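You operate a simulated robot arm through the tools that you are given. There is no shell and no other tool.

Carry out the task below with a simulated two-armed robot. There is one attempt and no reset: what you move stays moved.

JOB
Centre and lock the rack; level and lock the bench side tie rod.
Fine: the steering knob's red line on the white mark, the red lock pin in, the rod's jam nut tight.

It is judged by the outcome, as a careful person would: the job done as asked, and still so three seconds after it is handed in. It fails if anything else is knocked over, pushed out of place, dropped, spilled or broken.

ROBOT AND FRAMES
Two 7-joint arms with two-finger parallel grippers on one trunk that stands fixed in place. Base frame: the origin is at the foot of the trunk, x ahead of it, y to its left, z up. Lengths are in mm, angles in degrees, forces in N, time in s.
The left shoulder is at [62, 199, 1054], the right one opposite. With the tool pointing down near the work surface each hand reaches from about 100 to 640 mm from the base axis, measured 20 degrees to its own side. Payload 1.57 kg a hand.
The TCP of each hand is the grasp point between the finger pads, 30 mm short of the fingertips. In the tool frame z runs along the fingers and y along their closing line. The gripper opens to 110 mm. The fingers are 24 mm wide and 12 mm thick; the gripper's body (48 by 112 mm) begins 78 mm behind the TCP.
Orientation is that of the tool frame in the base frame, as [roll, pitch, yaw] about the fixed x, y, z axes, in that order (R = Rz(yaw) Ry(pitch) Rx(roll)). With the fingers straight down and closing along the base's y, the tool's x points along the base's -x, its y along +y and its z along -z.

CONTROLS
- The arms move only by the tool apply_moves. It takes "left_plan", "right_plan" or both (then of equal length, played together; a hand with none holds still); each is a list of rows, each a list of 7 numbers: the turn, a rotation vector about the base's x, y, z in degrees, then the shift along the base's x, y, z in mm, then the gripper command, from -1 (fully open) to 1 (shut), values between in proportion. In form: [[wx, wy, wz, x, y, z, fingers], ...]. A call has 1 to 20 rows; each row is the pose to reach, as a shift and turn from the pose commanded when the call began. Rows are played at 5 a second. More than 50 mm and 8.6 degrees between two rows, or a gripper value outside its range, and nothing of the call is played. A pose out of reach is approached as far as the arm can. The call stops where the force on the tool passes 50 N (or 10 N more than at its start, if that is more) or the arm is blocked; 0.2 s more then pass. Each finger travels about 72 mm/s and halts on what it meets, pressing with about 38 N; the grip force reading is that of the motor and also rises with nothing between the fingers. The clock runs only during rows and for 0.2 s after the last one: add rows that repeat a pose to give the fingers time. It gives the time, the measured TCP pose, the force on the tool (base axes), the opening and the grip force at its end, in the units of the frame above (readings bear some noise), with the torque about the TCP (base axes, N m) and any sound that the robot's microphone picked up.
- Cameras (640 x 400 px; columns grow to the right, rows downward): "scene" is now at [90, 35.9, 1628]; the picture's right is [0.51, -0.86, 0.00], its down [-0.74, -0.43, -0.51] and it looks along [0.44, 0.26, -0.86] (base axes); focal length 322 px, centre (320, 200). "left" rides on the left gripper at [70, -16, -141] in its tool frame; the picture's right is [0.23, 0.97, 0.00], its down [-0.85, 0.20, -0.48] and it looks along [-0.47, 0.11, 0.88] (tool axes); focal length 222 px, centre (320, 200). "right" rides on the right gripper at [70, 16, -141] in its tool frame; the picture's right is [-0.23, 0.97, 0.00], its down [-0.85, -0.20, -0.48] and it looks along [-0.47, -0.11, 0.88] (tool axes); focal length 222 px, centre (320, 200). There is no depth. A picture from a camera that has moved, and an enlarged one, comes with that camera's place and axes in the base frame and with its lens.
- grab_frame(camera): a new picture of that camera. The clock stands still meanwhile.
- slide_trunk(by): slides the trunk up (or, below 0, down) by that many mm; the arms and the scene camera ride with it, the base frame stays. It gives what a move gives, with no picture.
- turn_head(pan, tilt): turns the head with the scene camera to pan (to the left, within 86 degrees either way) and tilt (down, from -29 to 69), counted from straight ahead of the robot. It gives what a move gives.
- inspect(camera, box): a new picture of the part [left, top, right, bottom] of that camera's present view, enlarged. The clock stands still meanwhile.
- sign_off(): hands the job in; it is judged then, once.

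Nothing tells you positions but the pictures and the camera data. Unless the task says otherwise, let go and move clear before handing in.

The tools are called after "Emit:" as a command line: name --argument value ..., lists and objects as JSON in quotes. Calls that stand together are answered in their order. apply_moves: Moves the arms, as the interface text tells. Its arguments: {"type":"object","properties":{"left_plan":{"type":"array"},"right_plan":{"type":"array"}},"required":[]} The other tools are called the same way: slide_trunk (by) slides the trunk up or down; turn_head (pan, tilt) turns the head that bears the scene camera; grab_frame (camera) takes a picture; inspect (camera, box) takes an enlarged picture of a part of a camera's view; sign_off () hands the job in.

At the start:

```text
time_s: 0.0
left_ee_pos: [329.5, 421.8, 1225.2]
left_tool_rot: [-179.9, 0.0, -179.9]
left_force: [0.7, -0.2, 0.4]
left_torque: [0.02, 0.02, -0.01]
left_opening: 109.8
left_finger_force: 0.1
right_ee_pos: [480.5, 19.1, 1212.4]
right_tool_rot: [-179.8, 0.0, -179.9]
right_force: [-0.8, -0.5, 0.7]
right_torque: [0.03, -0.01, 0.02]
right_opening: 110.0
right_finger_force: 0.1
trunk travel left (down, up): [-650.0, 340.0]
head pan, tilt: [30.4, 59.1]
```

scene: 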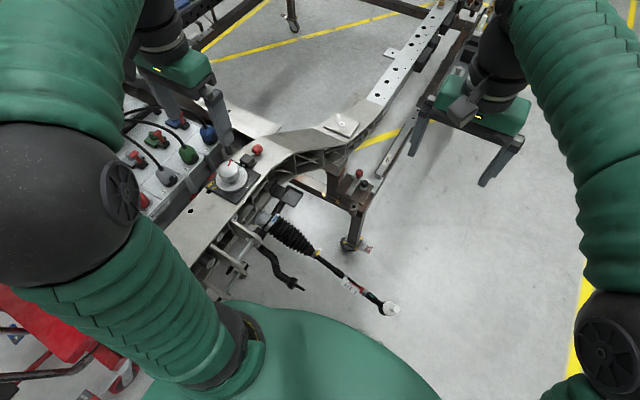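
right: 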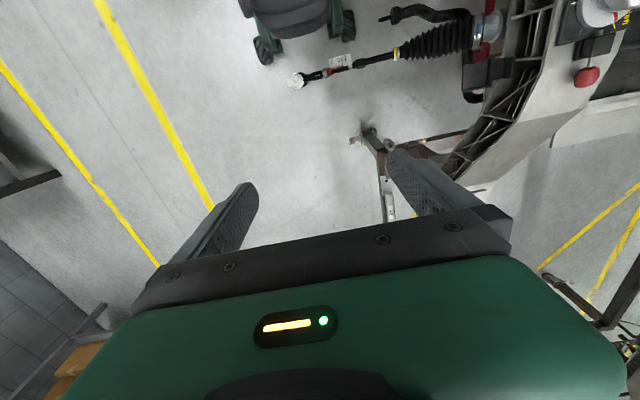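
left: 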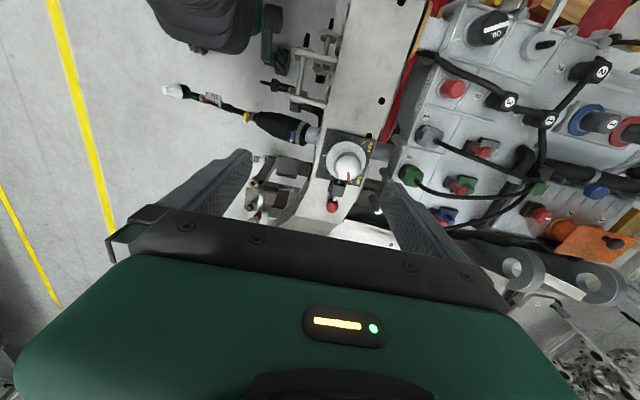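

I see a chassis frame with a white steering knob and a red lock pin beside it, and a tie rod running off to the right with bellows and a jam nut; a bench with connectors is on the left. First I'll take closer looks.

Emit:
inspect --camera "scene" --box '[180, 120, 300, 220]'

Emit:
inspect --camera "scene" --box '[260, 200, 420, 330]'

Emit:
inspect --camera "left" --box '[280, 100, 440, 220]'

Emit:
inspect --camera "right" --box '[270, 0, 510, 140]'

Emit:
inspect --camera "left" --box '[140, 60, 340, 230]'

```text
4.00 times, centred on (240, 170) of scene
camera zoom: at [90.0, 35.9, 1628.0], right [0.51, -0.86, 0.0], down [-0.74, -0.43, -0.51], along [0.44, 0.26, -0.86], focal length 1289 px, centre (640, 320)
```

zoom: 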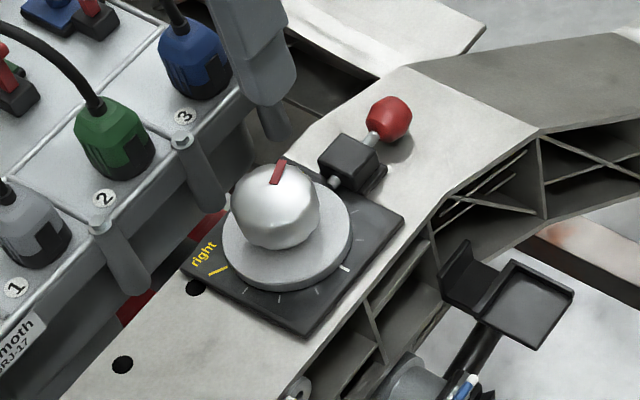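

```text
3.08 times, centred on (340, 265) of scene
camera zoom: at [90.0, 35.9, 1628.0], right [0.51, -0.86, 0.0], down [-0.74, -0.43, -0.51], along [0.44, 0.26, -0.86], focal length 992 px, centre (258, 0)
```

zoom: 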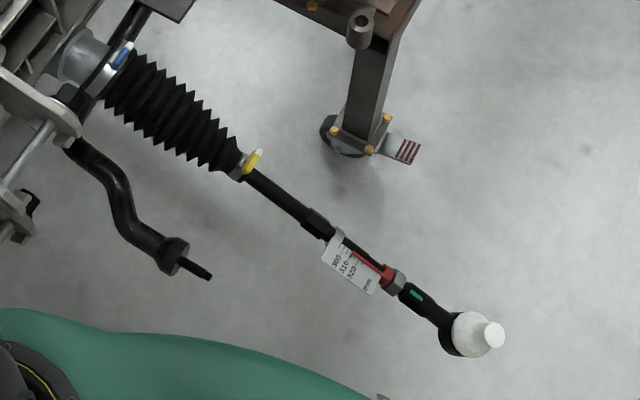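

```text
3.33 times, centred on (360, 160) of left
camera zoom: at [260.8, 404.9, 1367.9], right [-0.23, 0.97, 0.0], down [0.86, 0.2, 0.48], along [0.47, 0.11, -0.88], focal length 740 px, centre (187, 333)
```

zoom: 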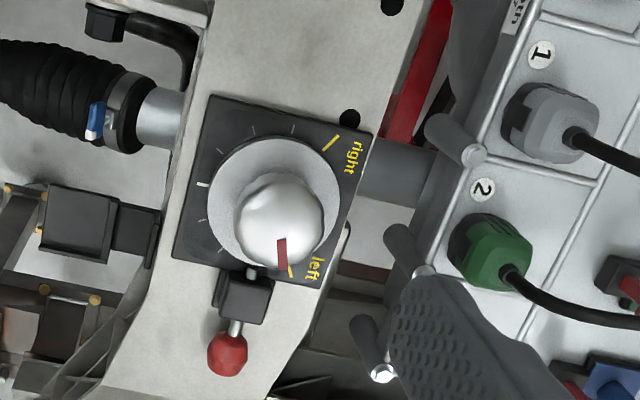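

```text
2.67 times, centred on (390, 70) of right
camera zoom: at [411.6, 34.4, 1353.8], right [0.23, 0.97, 0.0], down [0.86, -0.2, 0.48], along [0.47, -0.11, -0.88], focal length 592 px, centre (133, 547)
```

zoom: 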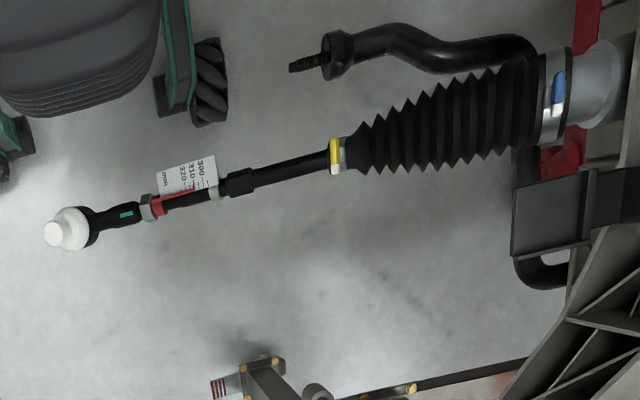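

```text
2.35 times, centred on (240, 145) of left
camera zoom: at [260.8, 404.9, 1367.9], right [-0.23, 0.97, 0.0], down [0.86, 0.2, 0.48], along [0.47, 0.11, -0.88], focal length 523 px, centre (508, 329)
```

zoom: 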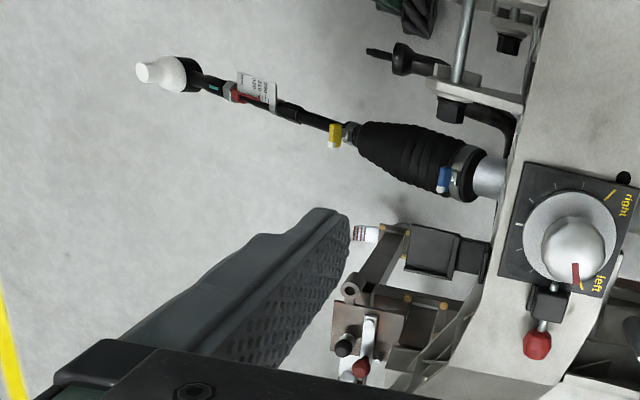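

The knob's red line points at "left" while the white mark is elsewhere on the dial, and the lock pin is out. I'll look around the surroundings to find which tie rod is the "bench side" one.

Emit:
turn_head --pan 60 --tilt 45

Emit:
grab_frame --camera "scene"

Emit:
turn_head --pan 0 --tilt 40

Emit:
grab_frame --camera "scene"

Emit:
turn_head --pan -50 --tilt 40

Emit:
grab_frame --camera "scene"

Emit:
turn_head --pan 30 --tilt 20

Emit:
grab_frame --camera "scene"

```text
time_s: 0.9
left_ee_pos: [329.5, 422.3, 1227.4]
left_tool_rot: [180.0, -0.1, 179.9]
left_force: [0.8, -0.3, -0.2]
left_torque: [0.03, 0.03, -0.03]
left_opening: 110.0
left_finger_force: 0.0
right_ee_pos: [481.2, 17.0, 1212.8]
right_tool_rot: [-179.9, 0.0, 180.0]
right_force: [0.0, 0.7, 0.5]
right_torque: [-0.01, 0.01, 0.04]
right_opening: 110.1
right_finger_force: 0.1
trunk travel left (down, up): [-650.0, 340.0]
head pan, tilt: [60.0, 45.0]
```

```text
taken
camera scene: at [72.2, 72.0, 1646.3], right [0.87, -0.5, 0.0], down [-0.36, -0.61, -0.71], along [0.35, 0.61, -0.71], focal length 322 px, centre (320, 200)
```

scene: 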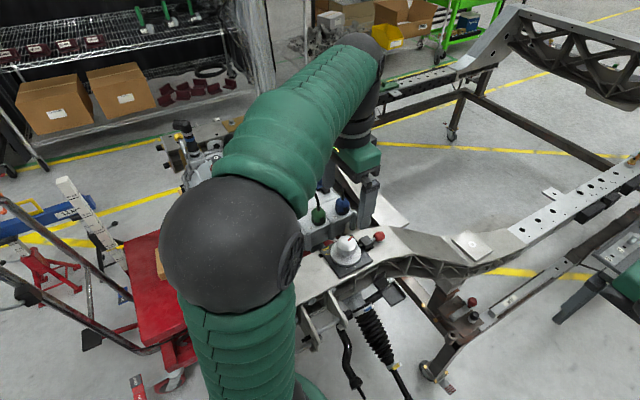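

```text
time_s: 2.2
left_ee_pos: [330.3, 421.3, 1228.0]
left_tool_rot: [-180.0, 0.1, 180.0]
left_force: [0.3, -0.6, -0.1]
left_torque: [-0.01, -0.02, -0.01]
left_opening: 109.9
left_finger_force: 0.1
right_ee_pos: [479.6, 17.0, 1214.1]
right_tool_rot: [-180.0, 0.0, -180.0]
right_force: [-0.2, 0.0, 0.6]
right_torque: [0.0, 0.01, 0.02]
right_opening: 109.9
right_finger_force: 0.0
trunk travel left (down, up): [-650.0, 340.0]
head pan, tilt: [0.0, 40.0]
```

```text
taken
camera scene: at [116.7, 1.7, 1653.6], right [0.0, -1.0, 0.0], down [-0.64, 0.0, -0.76], along [0.76, 0.0, -0.64], focal length 322 px, centre (320, 200)
```

scene: 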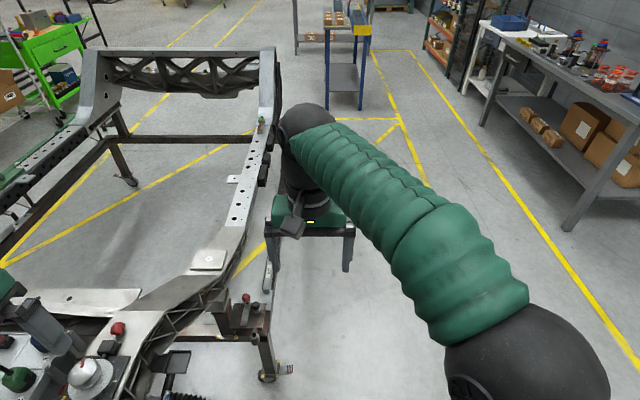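

```text
time_s: 3.4
left_ee_pos: [329.1, 421.0, 1227.4]
left_tool_rot: [179.9, 0.0, 180.0]
left_force: [-0.6, -0.7, -0.6]
left_torque: [-0.01, 0.02, 0.01]
left_opening: 109.9
left_finger_force: 0.0
right_ee_pos: [481.5, 17.7, 1213.8]
right_tool_rot: [-180.0, 0.0, -180.0]
right_force: [0.0, 0.9, -0.2]
right_torque: [0.0, -0.01, 0.01]
right_opening: 110.2
right_finger_force: 0.1
trunk travel left (down, up): [-650.0, 340.0]
head pan, tilt: [-50.0, 40.0]
```

```text
taken
camera scene: at [86.3, -63.5, 1653.7], right [-0.77, -0.64, 0.0], down [-0.41, 0.49, -0.77], along [0.49, -0.59, -0.64], focal length 322 px, centre (320, 200)
```

scene: 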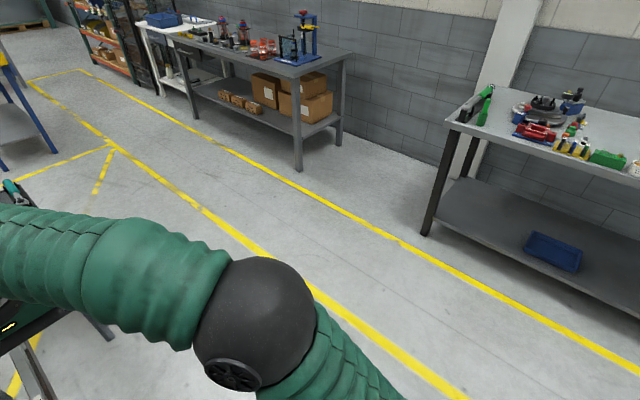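

```text
time_s: 5.0
left_ee_pos: [329.7, 421.5, 1227.3]
left_tool_rot: [-180.0, -0.1, 180.0]
left_force: [-0.4, 0.6, -0.2]
left_torque: [-0.01, 0.01, 0.01]
left_opening: 110.2
left_finger_force: 0.0
right_ee_pos: [480.2, 18.0, 1213.1]
right_tool_rot: [-179.9, -0.1, -179.9]
right_force: [-0.6, 0.1, 0.7]
right_torque: [0.02, 0.0, -0.01]
right_opening: 109.9
right_finger_force: 0.1
trunk travel left (down, up): [-650.0, 340.0]
head pan, tilt: [30.0, 20.0]
```

```text
taken
camera scene: at [112.3, 48.2, 1685.0], right [0.5, -0.87, 0.0], down [-0.3, -0.17, -0.94], along [0.81, 0.47, -0.34], focal length 322 px, centre (320, 200)
```

scene: 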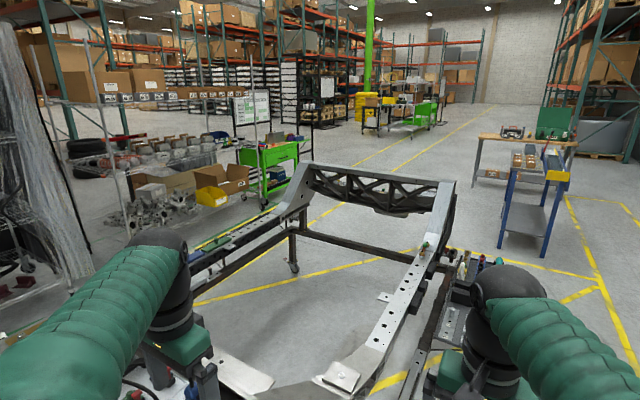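

The benches stand along the wall on the right (-y), so the rod pointing that way is the bench-side tie rod. I place the knob at about (399, 492, 953) with its pin on the +x side; I'll bring the left hand camera nearer for a better look and turn the head back to the work.

Emit:
apply_moves --left_plan '[[0, 0, 0, 15, 5, -45, -1], [0, 0, 0, 30, 10, -90, -1], [0, 0, 0, 40, 15, -130, -1], [0, 0, 0, 40, 15, -150, -1]]'

Emit:
turn_head --pan 35 --tilt 62

Emit:
grab_frame --camera "left"

Emit:
grab_frame --camera "scene"

```text
time_s: 6.0
left_ee_pos: [368.6, 439.2, 1075.9]
left_tool_rot: [180.0, -0.1, 180.0]
left_force: [0.8, 0.6, -0.5]
left_torque: [0.01, -0.01, -0.01]
left_opening: 110.2
left_finger_force: 0.1
right_ee_pos: [480.5, 16.9, 1214.0]
right_tool_rot: [-180.0, 0.0, 180.0]
right_force: [0.0, -1.0, -1.0]
right_torque: [-0.02, 0.0, 0.01]
right_opening: 109.8
right_finger_force: 0.1
trunk travel left (down, up): [-650.0, 340.0]
head pan, tilt: [30.0, 20.0]
```

```text
time_s: 7.0
left_ee_pos: [369.8, 439.0, 1075.4]
left_tool_rot: [179.9, 0.0, -180.0]
left_force: [-0.9, 0.1, 0.4]
left_torque: [-0.03, 0.02, -0.04]
left_opening: 109.9
left_finger_force: 0.1
right_ee_pos: [480.4, 17.0, 1213.6]
right_tool_rot: [179.9, 0.0, -180.0]
right_force: [-0.4, 0.0, -0.1]
right_torque: [-0.02, 0.0, 0.0]
right_opening: 110.0
right_finger_force: 0.0
trunk travel left (down, up): [-650.0, 340.0]
head pan, tilt: [35.0, 62.0]
```

```text
taken
camera left: at [299.5, 422.3, 1217.2], right [-0.23, 0.97, 0.0], down [0.86, 0.2, 0.48], along [0.47, 0.11, -0.88], focal length 222 px, centre (320, 200)
```

left: 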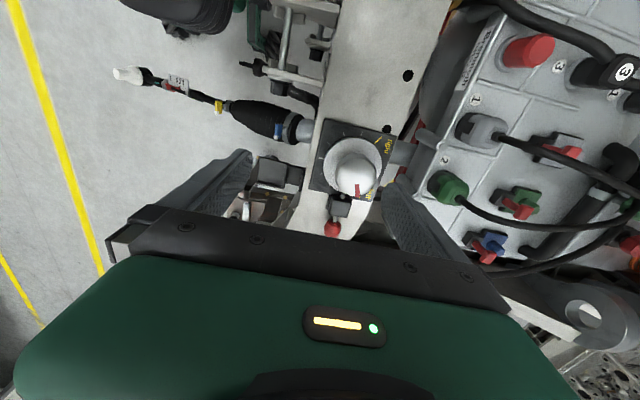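

```text
taken
camera scene: at [84.7, 38.7, 1624.6], right [0.57, -0.82, 0.0], down [-0.72, -0.51, -0.47], along [0.38, 0.27, -0.88], focal length 322 px, centre (320, 200)
```

scene: 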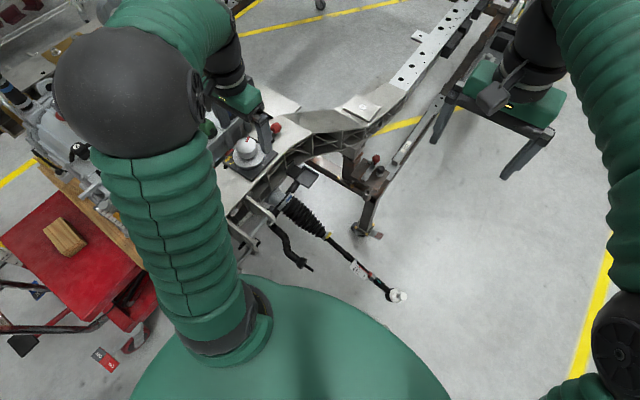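

Emit:
inspect --camera "left" --box '[290, 100, 418, 240]'

Emit:
inspect --camera "scene" --box '[200, 100, 320, 200]'

Emit:
inspect --camera "scene" --box '[300, 200, 420, 310]'

Emit:
inspect --camera "left" --box '[90, 50, 250, 150]'

```text
2.86 times, centred on (354, 170) of left
camera zoom: at [299.5, 422.3, 1217.2], right [-0.23, 0.97, 0.0], down [0.86, 0.2, 0.48], along [0.47, 0.11, -0.88], focal length 635 px, centre (223, 286)
```

zoom: 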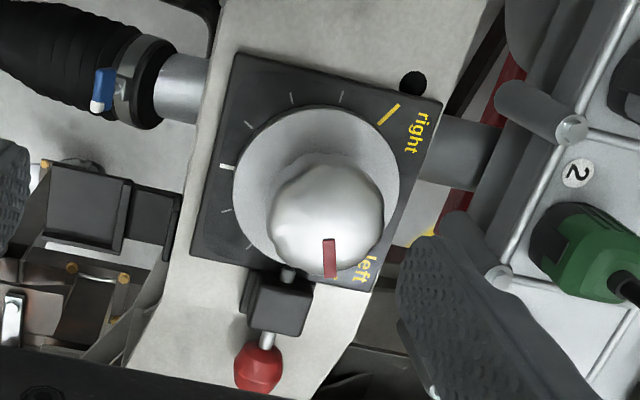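

```text
4.00 times, centred on (260, 150) of scene
camera zoom: at [84.7, 38.7, 1624.6], right [0.57, -0.82, 0.0], down [-0.72, -0.51, -0.47], along [0.38, 0.27, -0.88], focal length 1289 px, centre (560, 400)
```

zoom: 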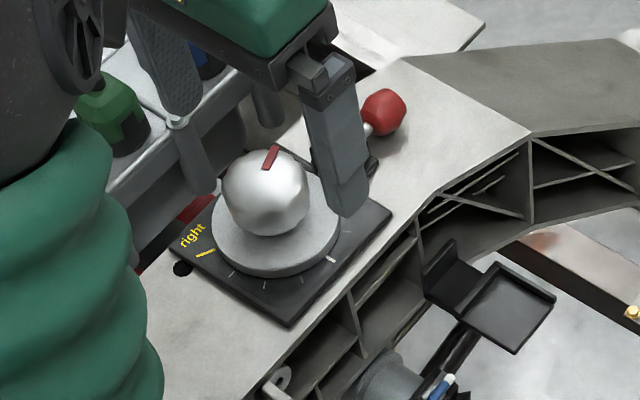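

```text
3.64 times, centred on (360, 255) of scene
camera zoom: at [84.7, 38.7, 1624.6], right [0.57, -0.82, 0.0], down [-0.72, -0.51, -0.47], along [0.38, 0.27, -0.88], focal length 1172 px, centre (174, 0)
```

zoom: 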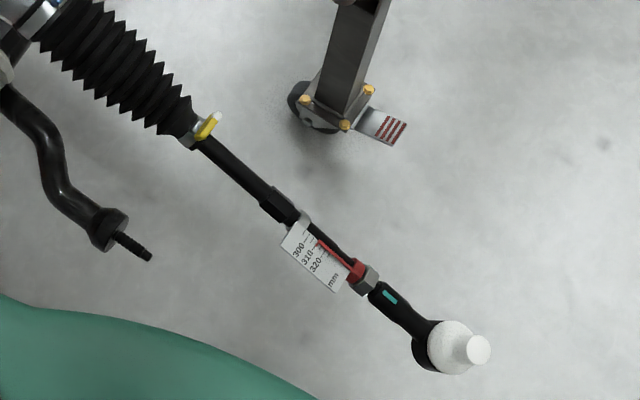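

```text
4.00 times, centred on (170, 100) of left
camera zoom: at [299.5, 422.3, 1217.2], right [-0.23, 0.97, 0.0], down [0.86, 0.2, 0.48], along [0.47, 0.11, -0.88], focal length 888 px, centre (920, 600)
```

zoom: 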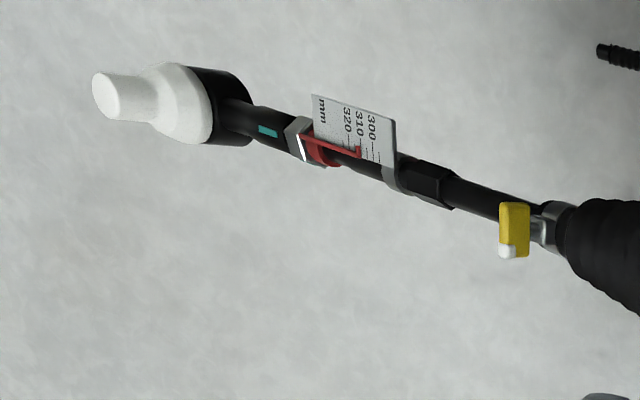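

The rod droops from the bellows near (402, 370, 790) to the ball end near (407, -50, 540). I'll bring the right hand's camera down towards it to read the scale, jam nut and the teal mark.

Emit:
apply_moves --right_plan '[[0, 0, 0, -14, 4, -36, -1], [0, 0, 0, -28, 8, -72, -1], [0, 0, 0, -42, 12, -108, -1], [0, 0, 0, -56, 16, -144, -1], [0, 0, 0, -70, 20, -180, -1], [0, 0, 0, -84, 24, -216, -1], [0, 0, 0, -98, 28, -252, -1], [0, 0, 0, -112, 32, -288, -1], [0, 0, 0, -126, 36, -324, -1], [0, 0, 0, -130, 40, -350, -1]]'

Emit:
grab_frame --camera "right"

Emit:
grab_frame --camera "scene"

```text
time_s: 9.4
left_ee_pos: [367.0, 439.6, 1075.0]
left_tool_rot: [179.9, 0.1, -180.0]
left_force: [0.6, -0.1, 0.1]
left_torque: [-0.01, -0.01, -0.03]
left_opening: 110.1
left_finger_force: 0.1
right_ee_pos: [384.2, 20.4, 874.0]
right_tool_rot: [179.0, 1.3, 172.6]
right_force: [0.2, 0.7, 0.8]
right_torque: [0.01, -0.02, -0.01]
right_opening: 110.1
right_finger_force: 0.1
trunk travel left (down, up): [-650.0, 340.0]
head pan, tilt: [35.0, 62.0]
stopped in row 10 (right hand): the arm was blocked; the commanded pose is now the measured one
```

```text
taken
camera right: at [313.0, 43.8, 1011.6], right [0.35, 0.94, 0.02], down [0.81, -0.32, 0.49], along [0.47, -0.15, -0.87], focal length 222 px, centre (320, 200)
```

right: 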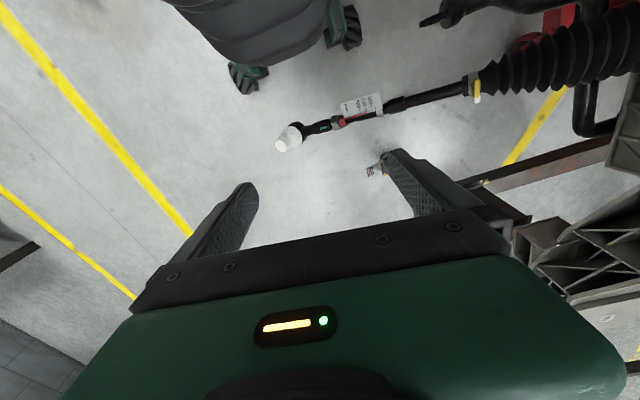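

```text
taken
camera scene: at [83.5, 39.3, 1623.0], right [0.57, -0.82, 0.0], down [-0.72, -0.51, -0.47], along [0.38, 0.27, -0.88], focal length 322 px, centre (320, 200)
```

scene: 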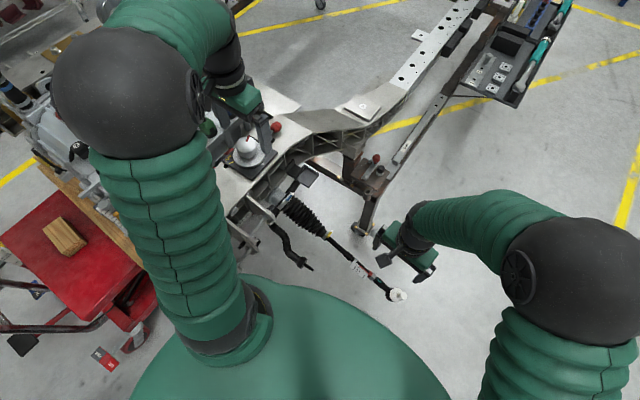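

The right arm was blocked near the midline. I notice a tool tray with teal-handled tools at the far right of the frame; I'll look at it and at the rod in detail.

Emit:
inspect --camera "right" --box '[260, 60, 500, 180]'

Emit:
inspect --camera "scene" --box '[440, 0, 600, 120]'

Emit:
inspect --camera "scene" --box '[300, 120, 420, 220]'

Emit:
inspect --camera "scene" --box '[0, 50, 140, 260]'

```text
2.67 times, centred on (380, 120) of right
camera zoom: at [313.0, 43.8, 1011.6], right [0.35, 0.94, 0.02], down [0.81, -0.32, 0.49], along [0.47, -0.15, -0.87], focal length 592 px, centre (160, 413)
```

zoom: 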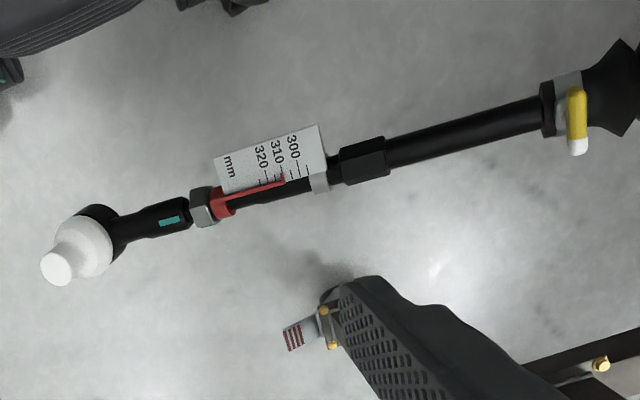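

```text
3.33 times, centred on (520, 60) of scene
camera zoom: at [83.5, 39.3, 1623.0], right [0.57, -0.82, 0.0], down [-0.72, -0.51, -0.47], along [0.38, 0.27, -0.88], focal length 1074 px, centre (-347, 667)
```

zoom: 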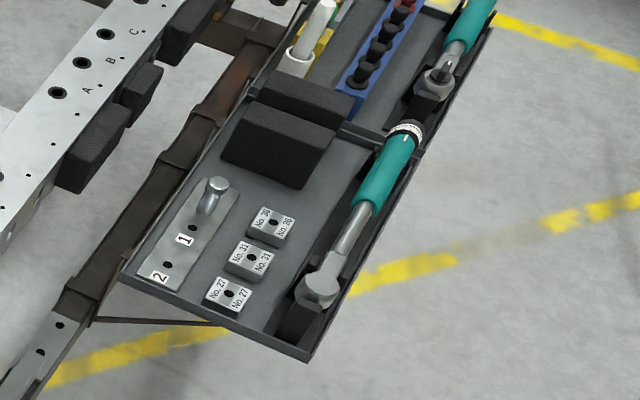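

```text
4.00 times, centred on (360, 170) of scene
camera zoom: at [83.5, 39.3, 1623.0], right [0.57, -0.82, 0.0], down [-0.72, -0.51, -0.47], along [0.38, 0.27, -0.88], focal length 1289 px, centre (160, 320)
```

zoom: 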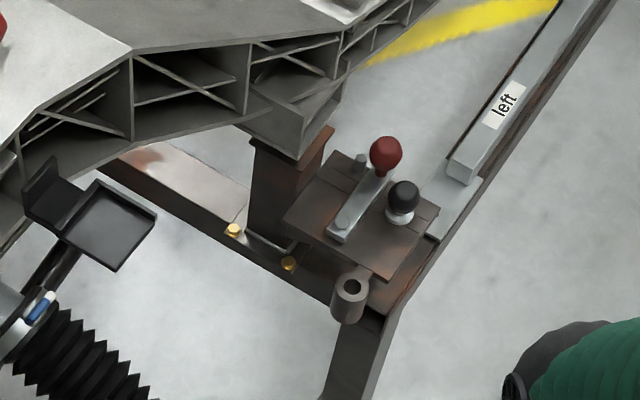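

```text
1.90 times, centred on (70, 155) of scene
camera zoom: at [83.5, 39.3, 1623.0], right [0.57, -0.82, 0.0], down [-0.72, -0.51, -0.47], along [0.38, 0.27, -0.88], focal length 614 px, centre (796, 286)
```

zoom: 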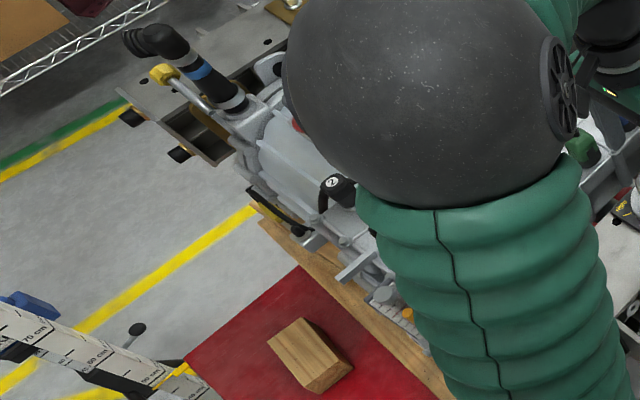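

The rod carries a clip with a 300–320 mm scale and a red pointer beside the jam nut, with a teal mark on the rod end. I want to see whether a matching rod exists on the far side, so I'll raise the left hand and look over there.

Emit:
apply_moves --left_plan '[[0, 0, 0, 0, 0, 45, -1], [0, 0, 0, 0, 0, 90, -1], [0, 0, 0, 0, 20, 130, -1], [0, 0, 0, 0, 60, 150, -1], [0, 0, 0, 0, 105, 160, -1], [0, 0, 0, 0, 150, 170, -1], [0, 0, 0, 0, 195, 170, -1], [0, 0, 0, 0, 240, 170, -1], [0, 0, 0, 0, 280, 170, -1]]'

Emit:
grab_frame --camera "left"

Emit:
turn_head --pan 75 --tilt 40

Emit:
grab_frame --camera "scene"

```text
time_s: 11.4
left_ee_pos: [350.1, 651.4, 1229.0]
left_tool_rot: [-179.9, 0.0, 180.0]
left_force: [0.4, 0.2, 0.0]
left_torque: [0.0, -0.02, 0.0]
left_opening: 109.9
left_finger_force: 0.1
left hand out of reach, approached as far as the arm can: row 7, 8, 9
right_ee_pos: [382.5, 19.6, 870.2]
right_tool_rot: [179.2, 1.1, 172.7]
right_force: [-0.2, 0.0, -0.1]
right_torque: [-0.04, -0.02, 0.02]
right_opening: 109.8
right_finger_force: 0.0
trunk travel left (down, up): [-650.0, 340.0]
head pan, tilt: [35.0, 62.0]
```

```text
taken
camera left: at [281.0, 635.2, 1370.6], right [-0.23, 0.97, 0.0], down [0.86, 0.2, 0.48], along [0.47, 0.11, -0.88], focal length 222 px, centre (320, 200)
```

left: 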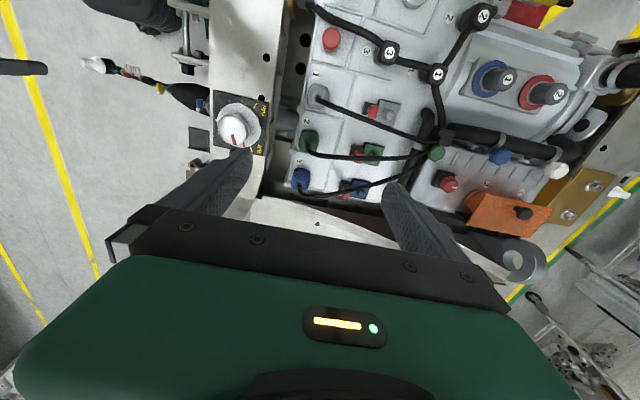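

```text
time_s: 12.5
left_ee_pos: [350.8, 651.5, 1230.7]
left_tool_rot: [180.0, 0.0, 180.0]
left_force: [-0.5, 0.2, -0.8]
left_torque: [0.0, 0.01, 0.01]
left_opening: 109.9
left_finger_force: 0.0
right_ee_pos: [382.0, 21.2, 871.8]
right_tool_rot: [179.1, 1.0, 172.7]
right_force: [0.9, 0.0, -0.1]
right_torque: [-0.01, 0.01, 0.02]
right_opening: 110.3
right_finger_force: 0.1
trunk travel left (down, up): [-650.0, 340.0]
head pan, tilt: [75.0, 40.0]
```

```text
taken
camera scene: at [53.9, 85.9, 1653.4], right [0.97, -0.26, 0.0], down [-0.17, -0.62, -0.76], along [0.2, 0.74, -0.65], focal length 322 px, centre (320, 200)
```

scene: 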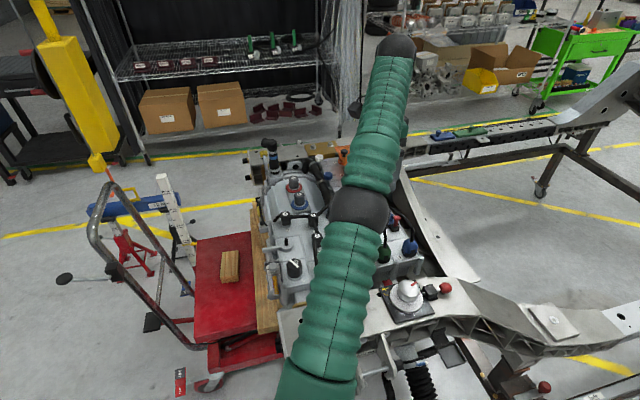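

No bench on that side, only shelving and a trolley, so the right-hand rod is the one. I'll bring the right hand lower for a close view of the rod end, nut and scale.

Emit:
apply_moves --right_plan '[[0, 0, 0, 0, -30, -30, -1], [0, 0, 0, 0, -60, -60, -1], [0, 0, 0, 0, -90, -90, -1], [0, 0, 0, 0, -110, -120, -1], [0, 0, 0, 0, -110, -150, -1], [0, 0, 0, 0, -110, -170, -1]]'

Emit:
grab_frame --camera "right"

Emit:
turn_head --pan 20 --tilt 65

Emit:
grab_frame --camera "scene"

```text
time_s: 13.9
left_ee_pos: [350.5, 651.4, 1229.8]
left_tool_rot: [-180.0, 0.0, -179.9]
left_force: [-0.3, -0.3, 0.2]
left_torque: [0.0, 0.0, -0.01]
left_opening: 110.1
left_finger_force: 0.1
right_ee_pos: [381.8, -85.7, 703.5]
right_tool_rot: [179.3, 1.2, 173.2]
right_force: [0.2, -0.6, 0.4]
right_torque: [-0.01, -0.02, 0.0]
right_opening: 110.0
right_finger_force: 0.0
trunk travel left (down, up): [-650.0, 340.0]
head pan, tilt: [75.0, 40.0]
```

```text
taken
camera right: at [312.1, -62.8, 843.6], right [0.34, 0.94, 0.02], down [0.82, -0.3, 0.49], along [0.47, -0.15, -0.87], focal length 222 px, centre (320, 200)
```

right: 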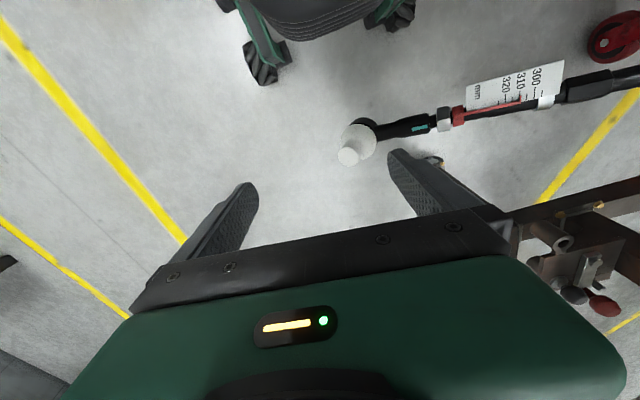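

```text
time_s: 15.2
left_ee_pos: [350.3, 651.8, 1230.0]
left_tool_rot: [-180.0, 0.1, 180.0]
left_force: [0.3, -0.5, 0.5]
left_torque: [-0.04, 0.0, 0.0]
left_opening: 109.9
left_finger_force: 0.0
right_ee_pos: [382.7, -84.8, 704.4]
right_tool_rot: [179.1, 1.1, 173.2]
right_force: [1.4, 0.4, -0.7]
right_torque: [-0.01, -0.01, -0.01]
right_opening: 109.7
right_finger_force: 0.1
trunk travel left (down, up): [-650.0, 340.0]
head pan, tilt: [20.0, 65.0]
```

```text
taken
camera scene: at [89.3, 24.0, 1621.3], right [0.34, -0.94, 0.0], down [-0.85, -0.31, -0.42], along [0.4, 0.14, -0.91], focal length 322 px, centre (320, 200)
```

scene: 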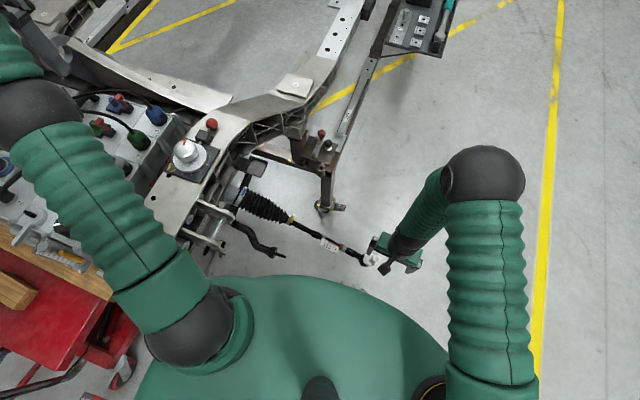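

Emit:
inspect --camera "right" --box '[320, 40, 480, 180]'

Emit:
inspect --camera "right" --box '[420, 40, 600, 150]'

Emit:
inspect --camera "scene" --box '[280, 200, 420, 290]'

```text
2.86 times, centred on (400, 110) of right
camera zoom: at [311.8, -63.0, 844.1], right [0.34, 0.94, 0.02], down [0.82, -0.3, 0.49], along [0.47, -0.15, -0.87], focal length 635 px, centre (91, 457)
```

zoom: 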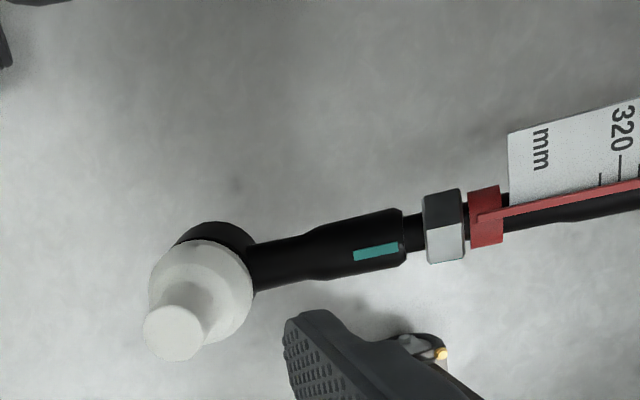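

```text
3.56 times, centred on (510, 95) of right
camera zoom: at [311.8, -63.0, 844.1], right [0.34, 0.94, 0.02], down [0.82, -0.3, 0.49], along [0.47, -0.15, -0.87], focal length 790 px, centre (-356, 573)
```

zoom: 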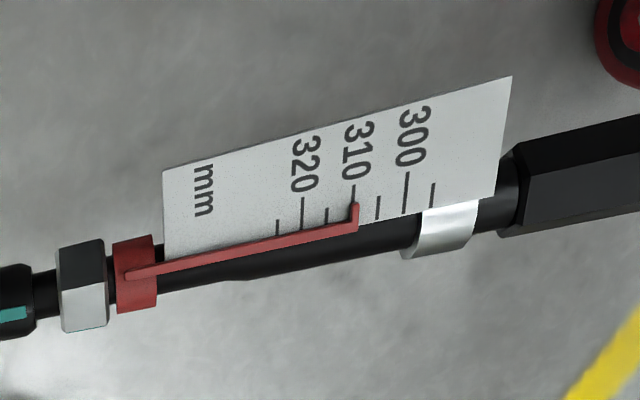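

```text
4.44 times, centred on (350, 245) of scene
camera zoom: at [89.3, 24.0, 1621.3], right [0.34, -0.94, 0.0], down [-0.85, -0.31, -0.42], along [0.4, 0.14, -0.91], focal length 1432 px, centre (187, 0)
```

zoom: 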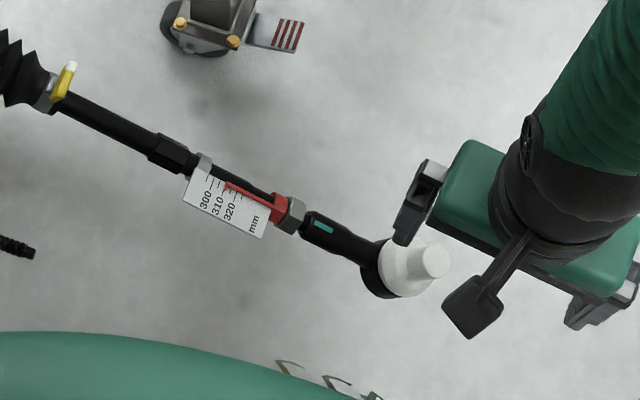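

The pointer reads 310 mm, there is exposed thread between jam nut and rod end (nut loose), and the rod droops about 30°; with the stud perpendicular to the rod, levelling means swinging the rod up to horizontal. The rack comes first, so I'll return the left hand above the knob and take two views from different places to pin down the knob.

Emit:
apply_moves --left_plan '[[0, 0, 0, 0, -40, 0, -1], [0, 0, 0, 0, -80, 0, -1], [0, 0, 0, 0, -120, 0, -1], [0, 0, 0, 0, -160, -20, -1], [0, 0, 0, 0, -180, -60, -1], [0, 0, 0, 0, -180, -105, -1], [0, 0, 0, 0, -180, -150, -1]]'

Emit:
inspect --camera "left" --box '[240, 90, 400, 240]'

Emit:
apply_moves --left_plan '[[0, 0, 0, -40, 0, 0, -1], [0, 0, 0, -80, 0, 0, -1], [0, 0, 0, -110, 0, -10, -1]]'

Emit:
inspect --camera "left" --box '[240, 110, 400, 260]'

Emit:
grab_frame --camera "left"

```text
time_s: 16.8
left_ee_pos: [354.8, 469.6, 1072.7]
left_tool_rot: [-180.0, 0.1, 180.0]
left_force: [0.8, -1.0, 0.2]
left_torque: [-0.03, 0.05, -0.03]
left_opening: 110.2
left_finger_force: 0.1
right_ee_pos: [383.0, -84.4, 704.0]
right_tool_rot: [179.2, 0.9, 173.3]
right_force: [-0.5, 0.7, 0.1]
right_torque: [-0.01, -0.02, -0.04]
right_opening: 110.0
right_finger_force: 0.0
trunk travel left (down, up): [-650.0, 340.0]
head pan, tilt: [20.0, 65.0]
```

```text
2.67 times, centred on (320, 165) of left
camera zoom: at [284.8, 452.4, 1213.7], right [-0.23, 0.97, 0.0], down [0.86, 0.2, 0.48], along [0.47, 0.11, -0.88], focal length 592 px, centre (320, 293)
```

zoom: 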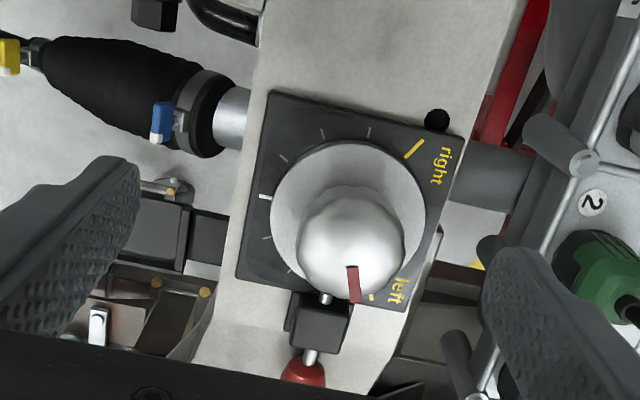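

```text
time_s: 17.6
left_ee_pos: [241.4, 469.4, 1069.8]
left_tool_rot: [-180.0, 0.1, 179.9]
left_force: [-0.5, 0.8, 1.3]
left_torque: [-0.01, 0.0, 0.05]
left_opening: 110.0
left_finger_force: 0.1
right_ee_pos: [381.6, -85.7, 705.1]
right_tool_rot: [179.2, 1.1, 173.3]
right_force: [0.3, 1.3, -0.3]
right_torque: [-0.02, 0.0, 0.02]
right_opening: 110.2
right_finger_force: 0.1
trunk travel left (down, up): [-650.0, 340.0]
head pan, tilt: [20.0, 65.0]
```

```text
2.67 times, centred on (320, 185) of left
camera zoom: at [172.0, 452.0, 1210.9], right [-0.23, 0.97, 0.0], down [0.85, 0.2, 0.48], along [0.47, 0.11, -0.88], focal length 592 px, centre (320, 240)
```

zoom: 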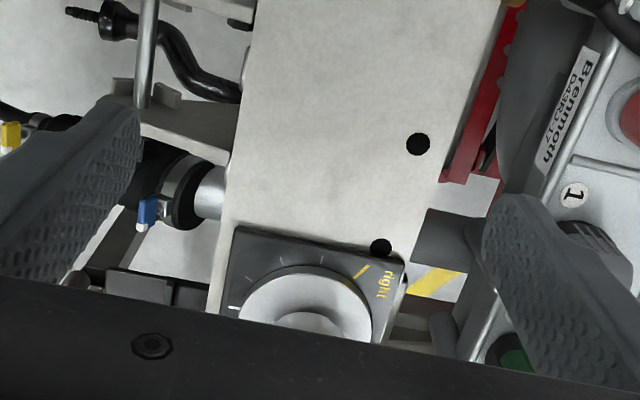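

```text
taken
camera left: at [172.0, 452.0, 1210.9], right [-0.23, 0.97, 0.0], down [0.85, 0.2, 0.48], along [0.47, 0.11, -0.88], focal length 222 px, centre (320, 200)
```

left: 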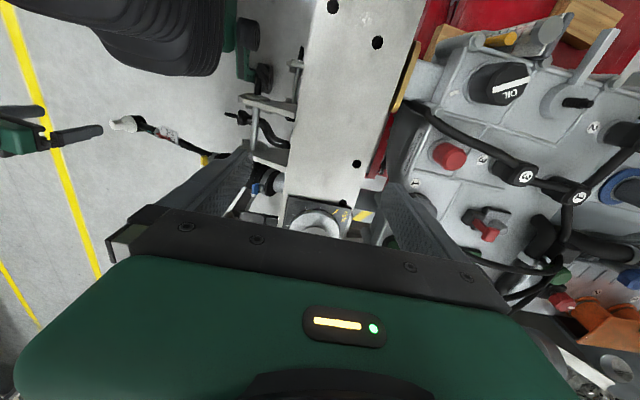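

The dial centre comes out at about (401, 496) with the plate at z≈897 and knob top at z≈953; the white mark lies at −90° (toward −y), the red line is at about +20°, so the knob needs about −110° about z. The pin ball sits at about (517, 496, 905). I'll move the left hand over the knob and pre-turn it by +50°.

Emit:
apply_moves --left_plan '[[0, 0, 8, 25, 4, 0, -1], [0, 0, 16, 50, 8, 0, -1], [0, 0, 24, 75, 12, 0, -1], [0, 0, 32, 100, 16, 0, -1], [0, 0, 40, 125, 20, 0, -1], [0, 0, 48, 150, 25, 0, -1], [0, 0, 50, 160, 27, 0, -1], [0, 0, 50, 160, 27, 0, -1]]'

Emit:
grab_frame --camera "left"

Emit:
turn_head --pan 40 --tilt 55

Emit:
grab_frame --camera "scene"

```text
time_s: 19.4
left_ee_pos: [401.5, 498.3, 1067.4]
left_tool_rot: [-180.0, 0.0, -129.8]
left_force: [0.0, 1.0, -0.6]
left_torque: [0.05, 0.01, -0.02]
left_opening: 110.2
left_finger_force: 0.0
right_ee_pos: [382.1, -85.6, 704.5]
right_tool_rot: [179.1, 1.1, 173.3]
right_force: [0.1, 0.4, 0.2]
right_torque: [-0.01, 0.0, -0.02]
right_opening: 110.0
right_finger_force: 0.0
trunk travel left (down, up): [-650.0, 340.0]
head pan, tilt: [20.0, 65.0]
```

```text
taken
camera left: at [369.4, 433.0, 1208.4], right [-0.89, 0.45, 0.0], down [0.4, 0.78, 0.48], along [0.22, 0.43, -0.88], focal length 222 px, centre (320, 200)
```

left: 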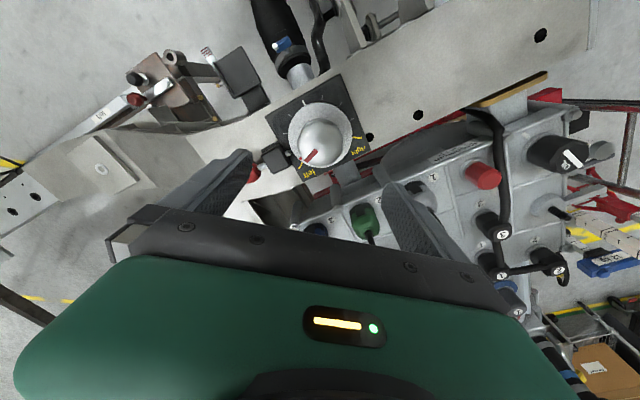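

```text
time_s: 20.2
left_ee_pos: [400.8, 497.0, 1067.1]
left_tool_rot: [179.9, 0.1, -130.0]
left_force: [-0.3, -0.2, -0.8]
left_torque: [0.0, -0.01, -0.02]
left_opening: 109.9
left_finger_force: 0.1
right_ee_pos: [381.8, -85.1, 705.0]
right_tool_rot: [179.1, 1.1, 173.3]
right_force: [-0.4, 0.1, 0.8]
right_torque: [-0.01, 0.01, 0.01]
right_opening: 110.0
right_finger_force: 0.1
trunk travel left (down, up): [-650.0, 340.0]
head pan, tilt: [40.0, 55.0]
```

```text
taken
camera scene: at [87.7, 48.3, 1632.8], right [0.64, -0.77, 0.0], down [-0.63, -0.53, -0.57], along [0.44, 0.37, -0.82], focal length 322 px, centre (320, 200)
```

scene: 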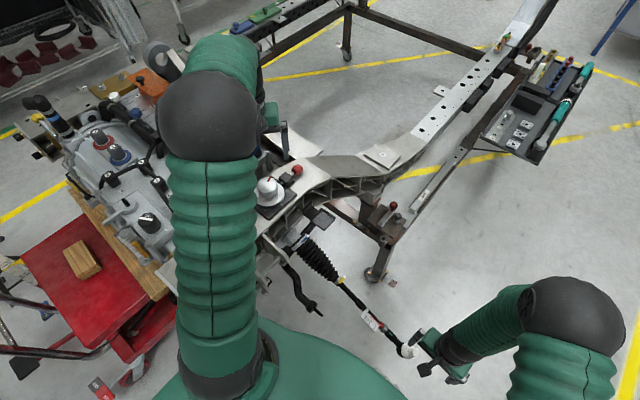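

Emit:
inspect --camera "left" --box '[240, 60, 400, 200]'

Emit:
inspect --camera "scene" --box '[230, 140, 330, 230]'

```text
2.86 times, centred on (320, 130) of left
camera zoom: at [369.5, 433.2, 1208.3], right [-0.89, 0.45, 0.0], down [0.4, 0.78, 0.48], along [0.22, 0.43, -0.88], focal length 635 px, centre (320, 400)
```

zoom: 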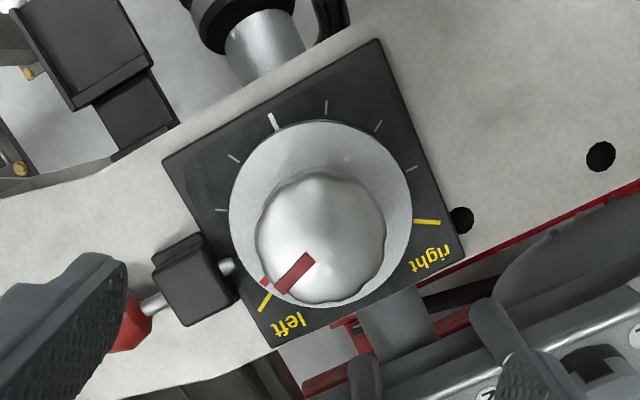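

```text
4.44 times, centred on (280, 185) of scene
camera zoom: at [87.7, 48.3, 1632.8], right [0.64, -0.77, 0.0], down [-0.63, -0.53, -0.57], along [0.44, 0.37, -0.82], focal length 1432 px, centre (498, 267)
```

zoom: 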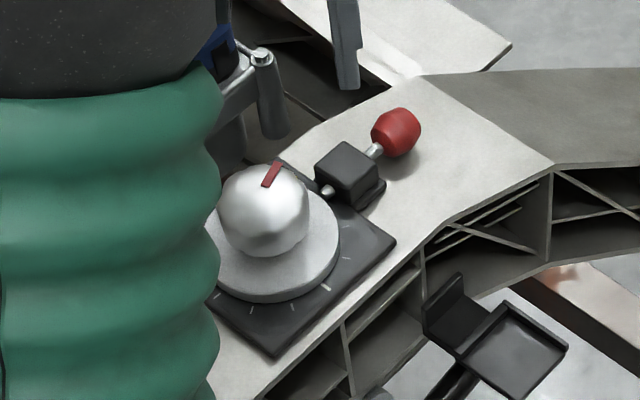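

The red line sits at about +20°, the white mark at −90°. I'll lower onto the knob, fingertips just above the disk, then close.

Emit:
apply_moves --left_plan '[[0, 0, 0, 0, -1, -30, -1], [0, 0, 0, 0, -1, -60, -1], [0, 0, 0, 0, -1, -90, -1], [0, 0, 0, 0, -1, -108, -1], [0, 0, 0, 0, -1, -116, -1], [0, 0, 0, 0, -1, -116, -1]]'

Emit:
grab_frame --camera "left"

Emit:
inspect --camera "scene" --box '[230, 140, 330, 230]'

```text
time_s: 21.6
left_ee_pos: [403.3, 494.9, 950.1]
left_tool_rot: [180.0, 0.1, -130.0]
left_force: [-0.6, -1.0, 0.6]
left_torque: [0.01, -0.03, 0.02]
left_opening: 110.1
left_finger_force: 0.1
right_ee_pos: [382.1, -85.5, 705.5]
right_tool_rot: [179.1, 1.1, 173.2]
right_force: [0.6, -0.6, -0.7]
right_torque: [0.01, 0.0, 0.0]
right_opening: 109.8
right_finger_force: 0.1
trunk travel left (down, up): [-650.0, 340.0]
head pan, tilt: [40.0, 55.0]
```

```text
taken
camera left: at [371.3, 430.3, 1090.9], right [-0.89, 0.45, 0.0], down [0.4, 0.78, 0.48], along [0.22, 0.43, -0.88], focal length 222 px, centre (320, 200)
```

left: 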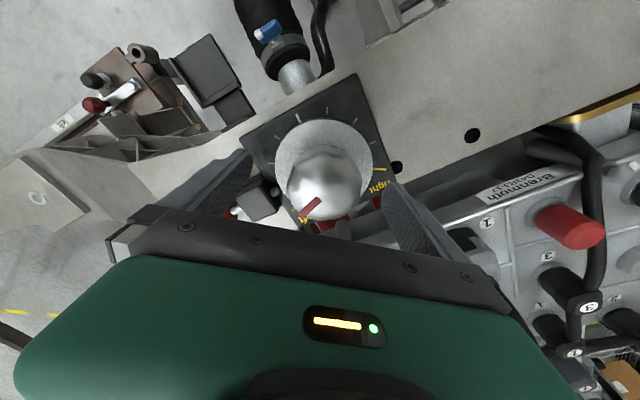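

```text
4.44 times, centred on (280, 185) of scene
camera zoom: at [87.7, 48.5, 1632.9], right [0.64, -0.77, 0.0], down [-0.63, -0.53, -0.57], along [0.44, 0.37, -0.82], focal length 1432 px, centre (498, 267)
```

zoom: 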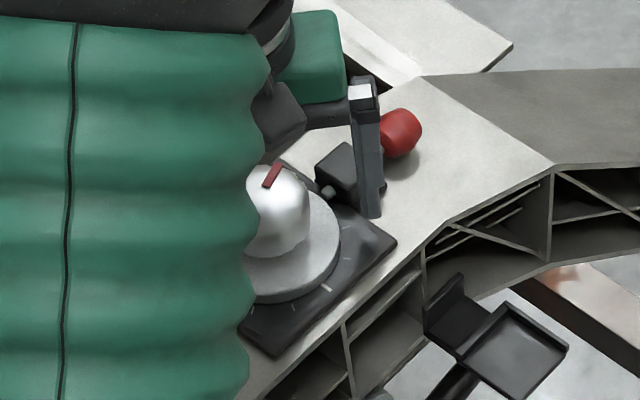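

Fingers straddle the knob without contact. Closing now.

Emit:
apply_moves --left_plan '[[0, 0, 0, 0, 0, 0, 0], [0, 0, 0, 0, 0, 0, 1], [0, 0, 0, 0, 0, 0, 1], [0, 0, 0, 0, 0, 0, 1], [0, 0, 0, 0, 0, 0, 1]]'

Emit:
grab_frame --camera "left"

```text
time_s: 22.8
left_ee_pos: [401.5, 497.0, 950.0]
left_tool_rot: [180.0, 0.0, -130.0]
left_force: [-10.4, 8.3, 1.3]
left_torque: [-0.19, 0.17, 0.06]
left_opening: 55.2
left_finger_force: 45.5
right_ee_pos: [381.5, -84.4, 705.5]
right_tool_rot: [179.1, 1.1, 173.3]
right_force: [-0.3, 0.4, 0.0]
right_torque: [0.02, -0.03, 0.02]
right_opening: 109.9
right_finger_force: 0.0
trunk travel left (down, up): [-650.0, 340.0]
head pan, tilt: [40.0, 55.0]
```

```text
taken
camera left: at [369.2, 432.3, 1091.1], right [-0.89, 0.45, 0.0], down [0.4, 0.78, 0.48], along [0.22, 0.43, -0.88], focal length 222 px, centre (320, 200)
```

left: 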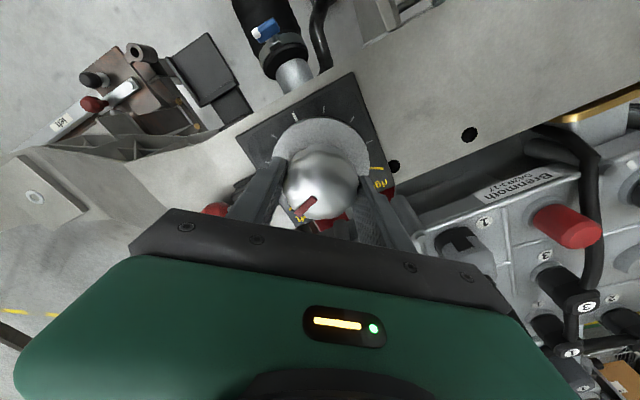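

Grip is on the knob (55 mm). I'll ease the centre offset and turn a first −24° to feel the torque.

Emit:
apply_moves --left_plan '[[0, 0, 0, -1.5, 1.5, 0, 1], [0, 0, -6, -1.5, 1.5, 0, 1], [0, 0, -12, -1.5, 1.5, 0, 1], [0, 0, -18, -1.5, 1.5, 0, 1], [0, 0, -24, -1.5, 1.5, 0, 1]]'

Emit:
inspect --camera "left" --box '[240, 80, 400, 240]'

```text
time_s: 24.0
left_ee_pos: [402.5, 495.8, 950.1]
left_tool_rot: [-180.0, -0.1, -154.1]
left_force: [-8.7, -0.2, -14.0]
left_torque: [1.04, -0.85, 0.12]
left_opening: 55.3
left_finger_force: 44.7
right_ee_pos: [382.3, -84.1, 705.3]
right_tool_rot: [179.2, 1.1, 173.2]
right_force: [0.0, 0.2, 0.0]
right_torque: [0.0, -0.02, 0.01]
right_opening: 110.1
right_finger_force: 0.2
trunk travel left (down, up): [-650.0, 340.0]
head pan, tilt: [40.0, 55.0]
```

```text
2.50 times, centred on (320, 160) of left
camera zoom: at [346.4, 450.8, 1091.2], right [-0.63, 0.78, 0.0], down [0.68, 0.55, 0.48], along [0.37, 0.3, -0.88], focal length 555 px, centre (320, 300)
```

zoom: 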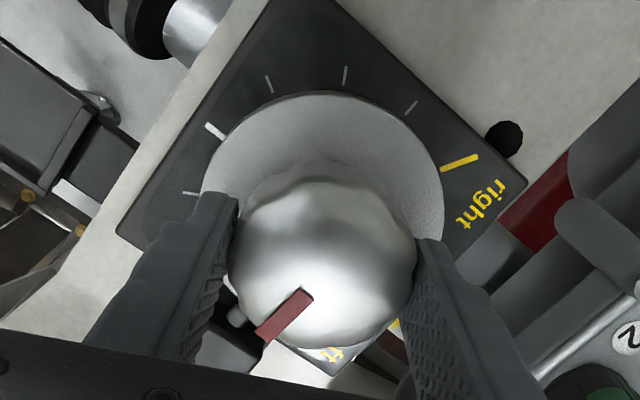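

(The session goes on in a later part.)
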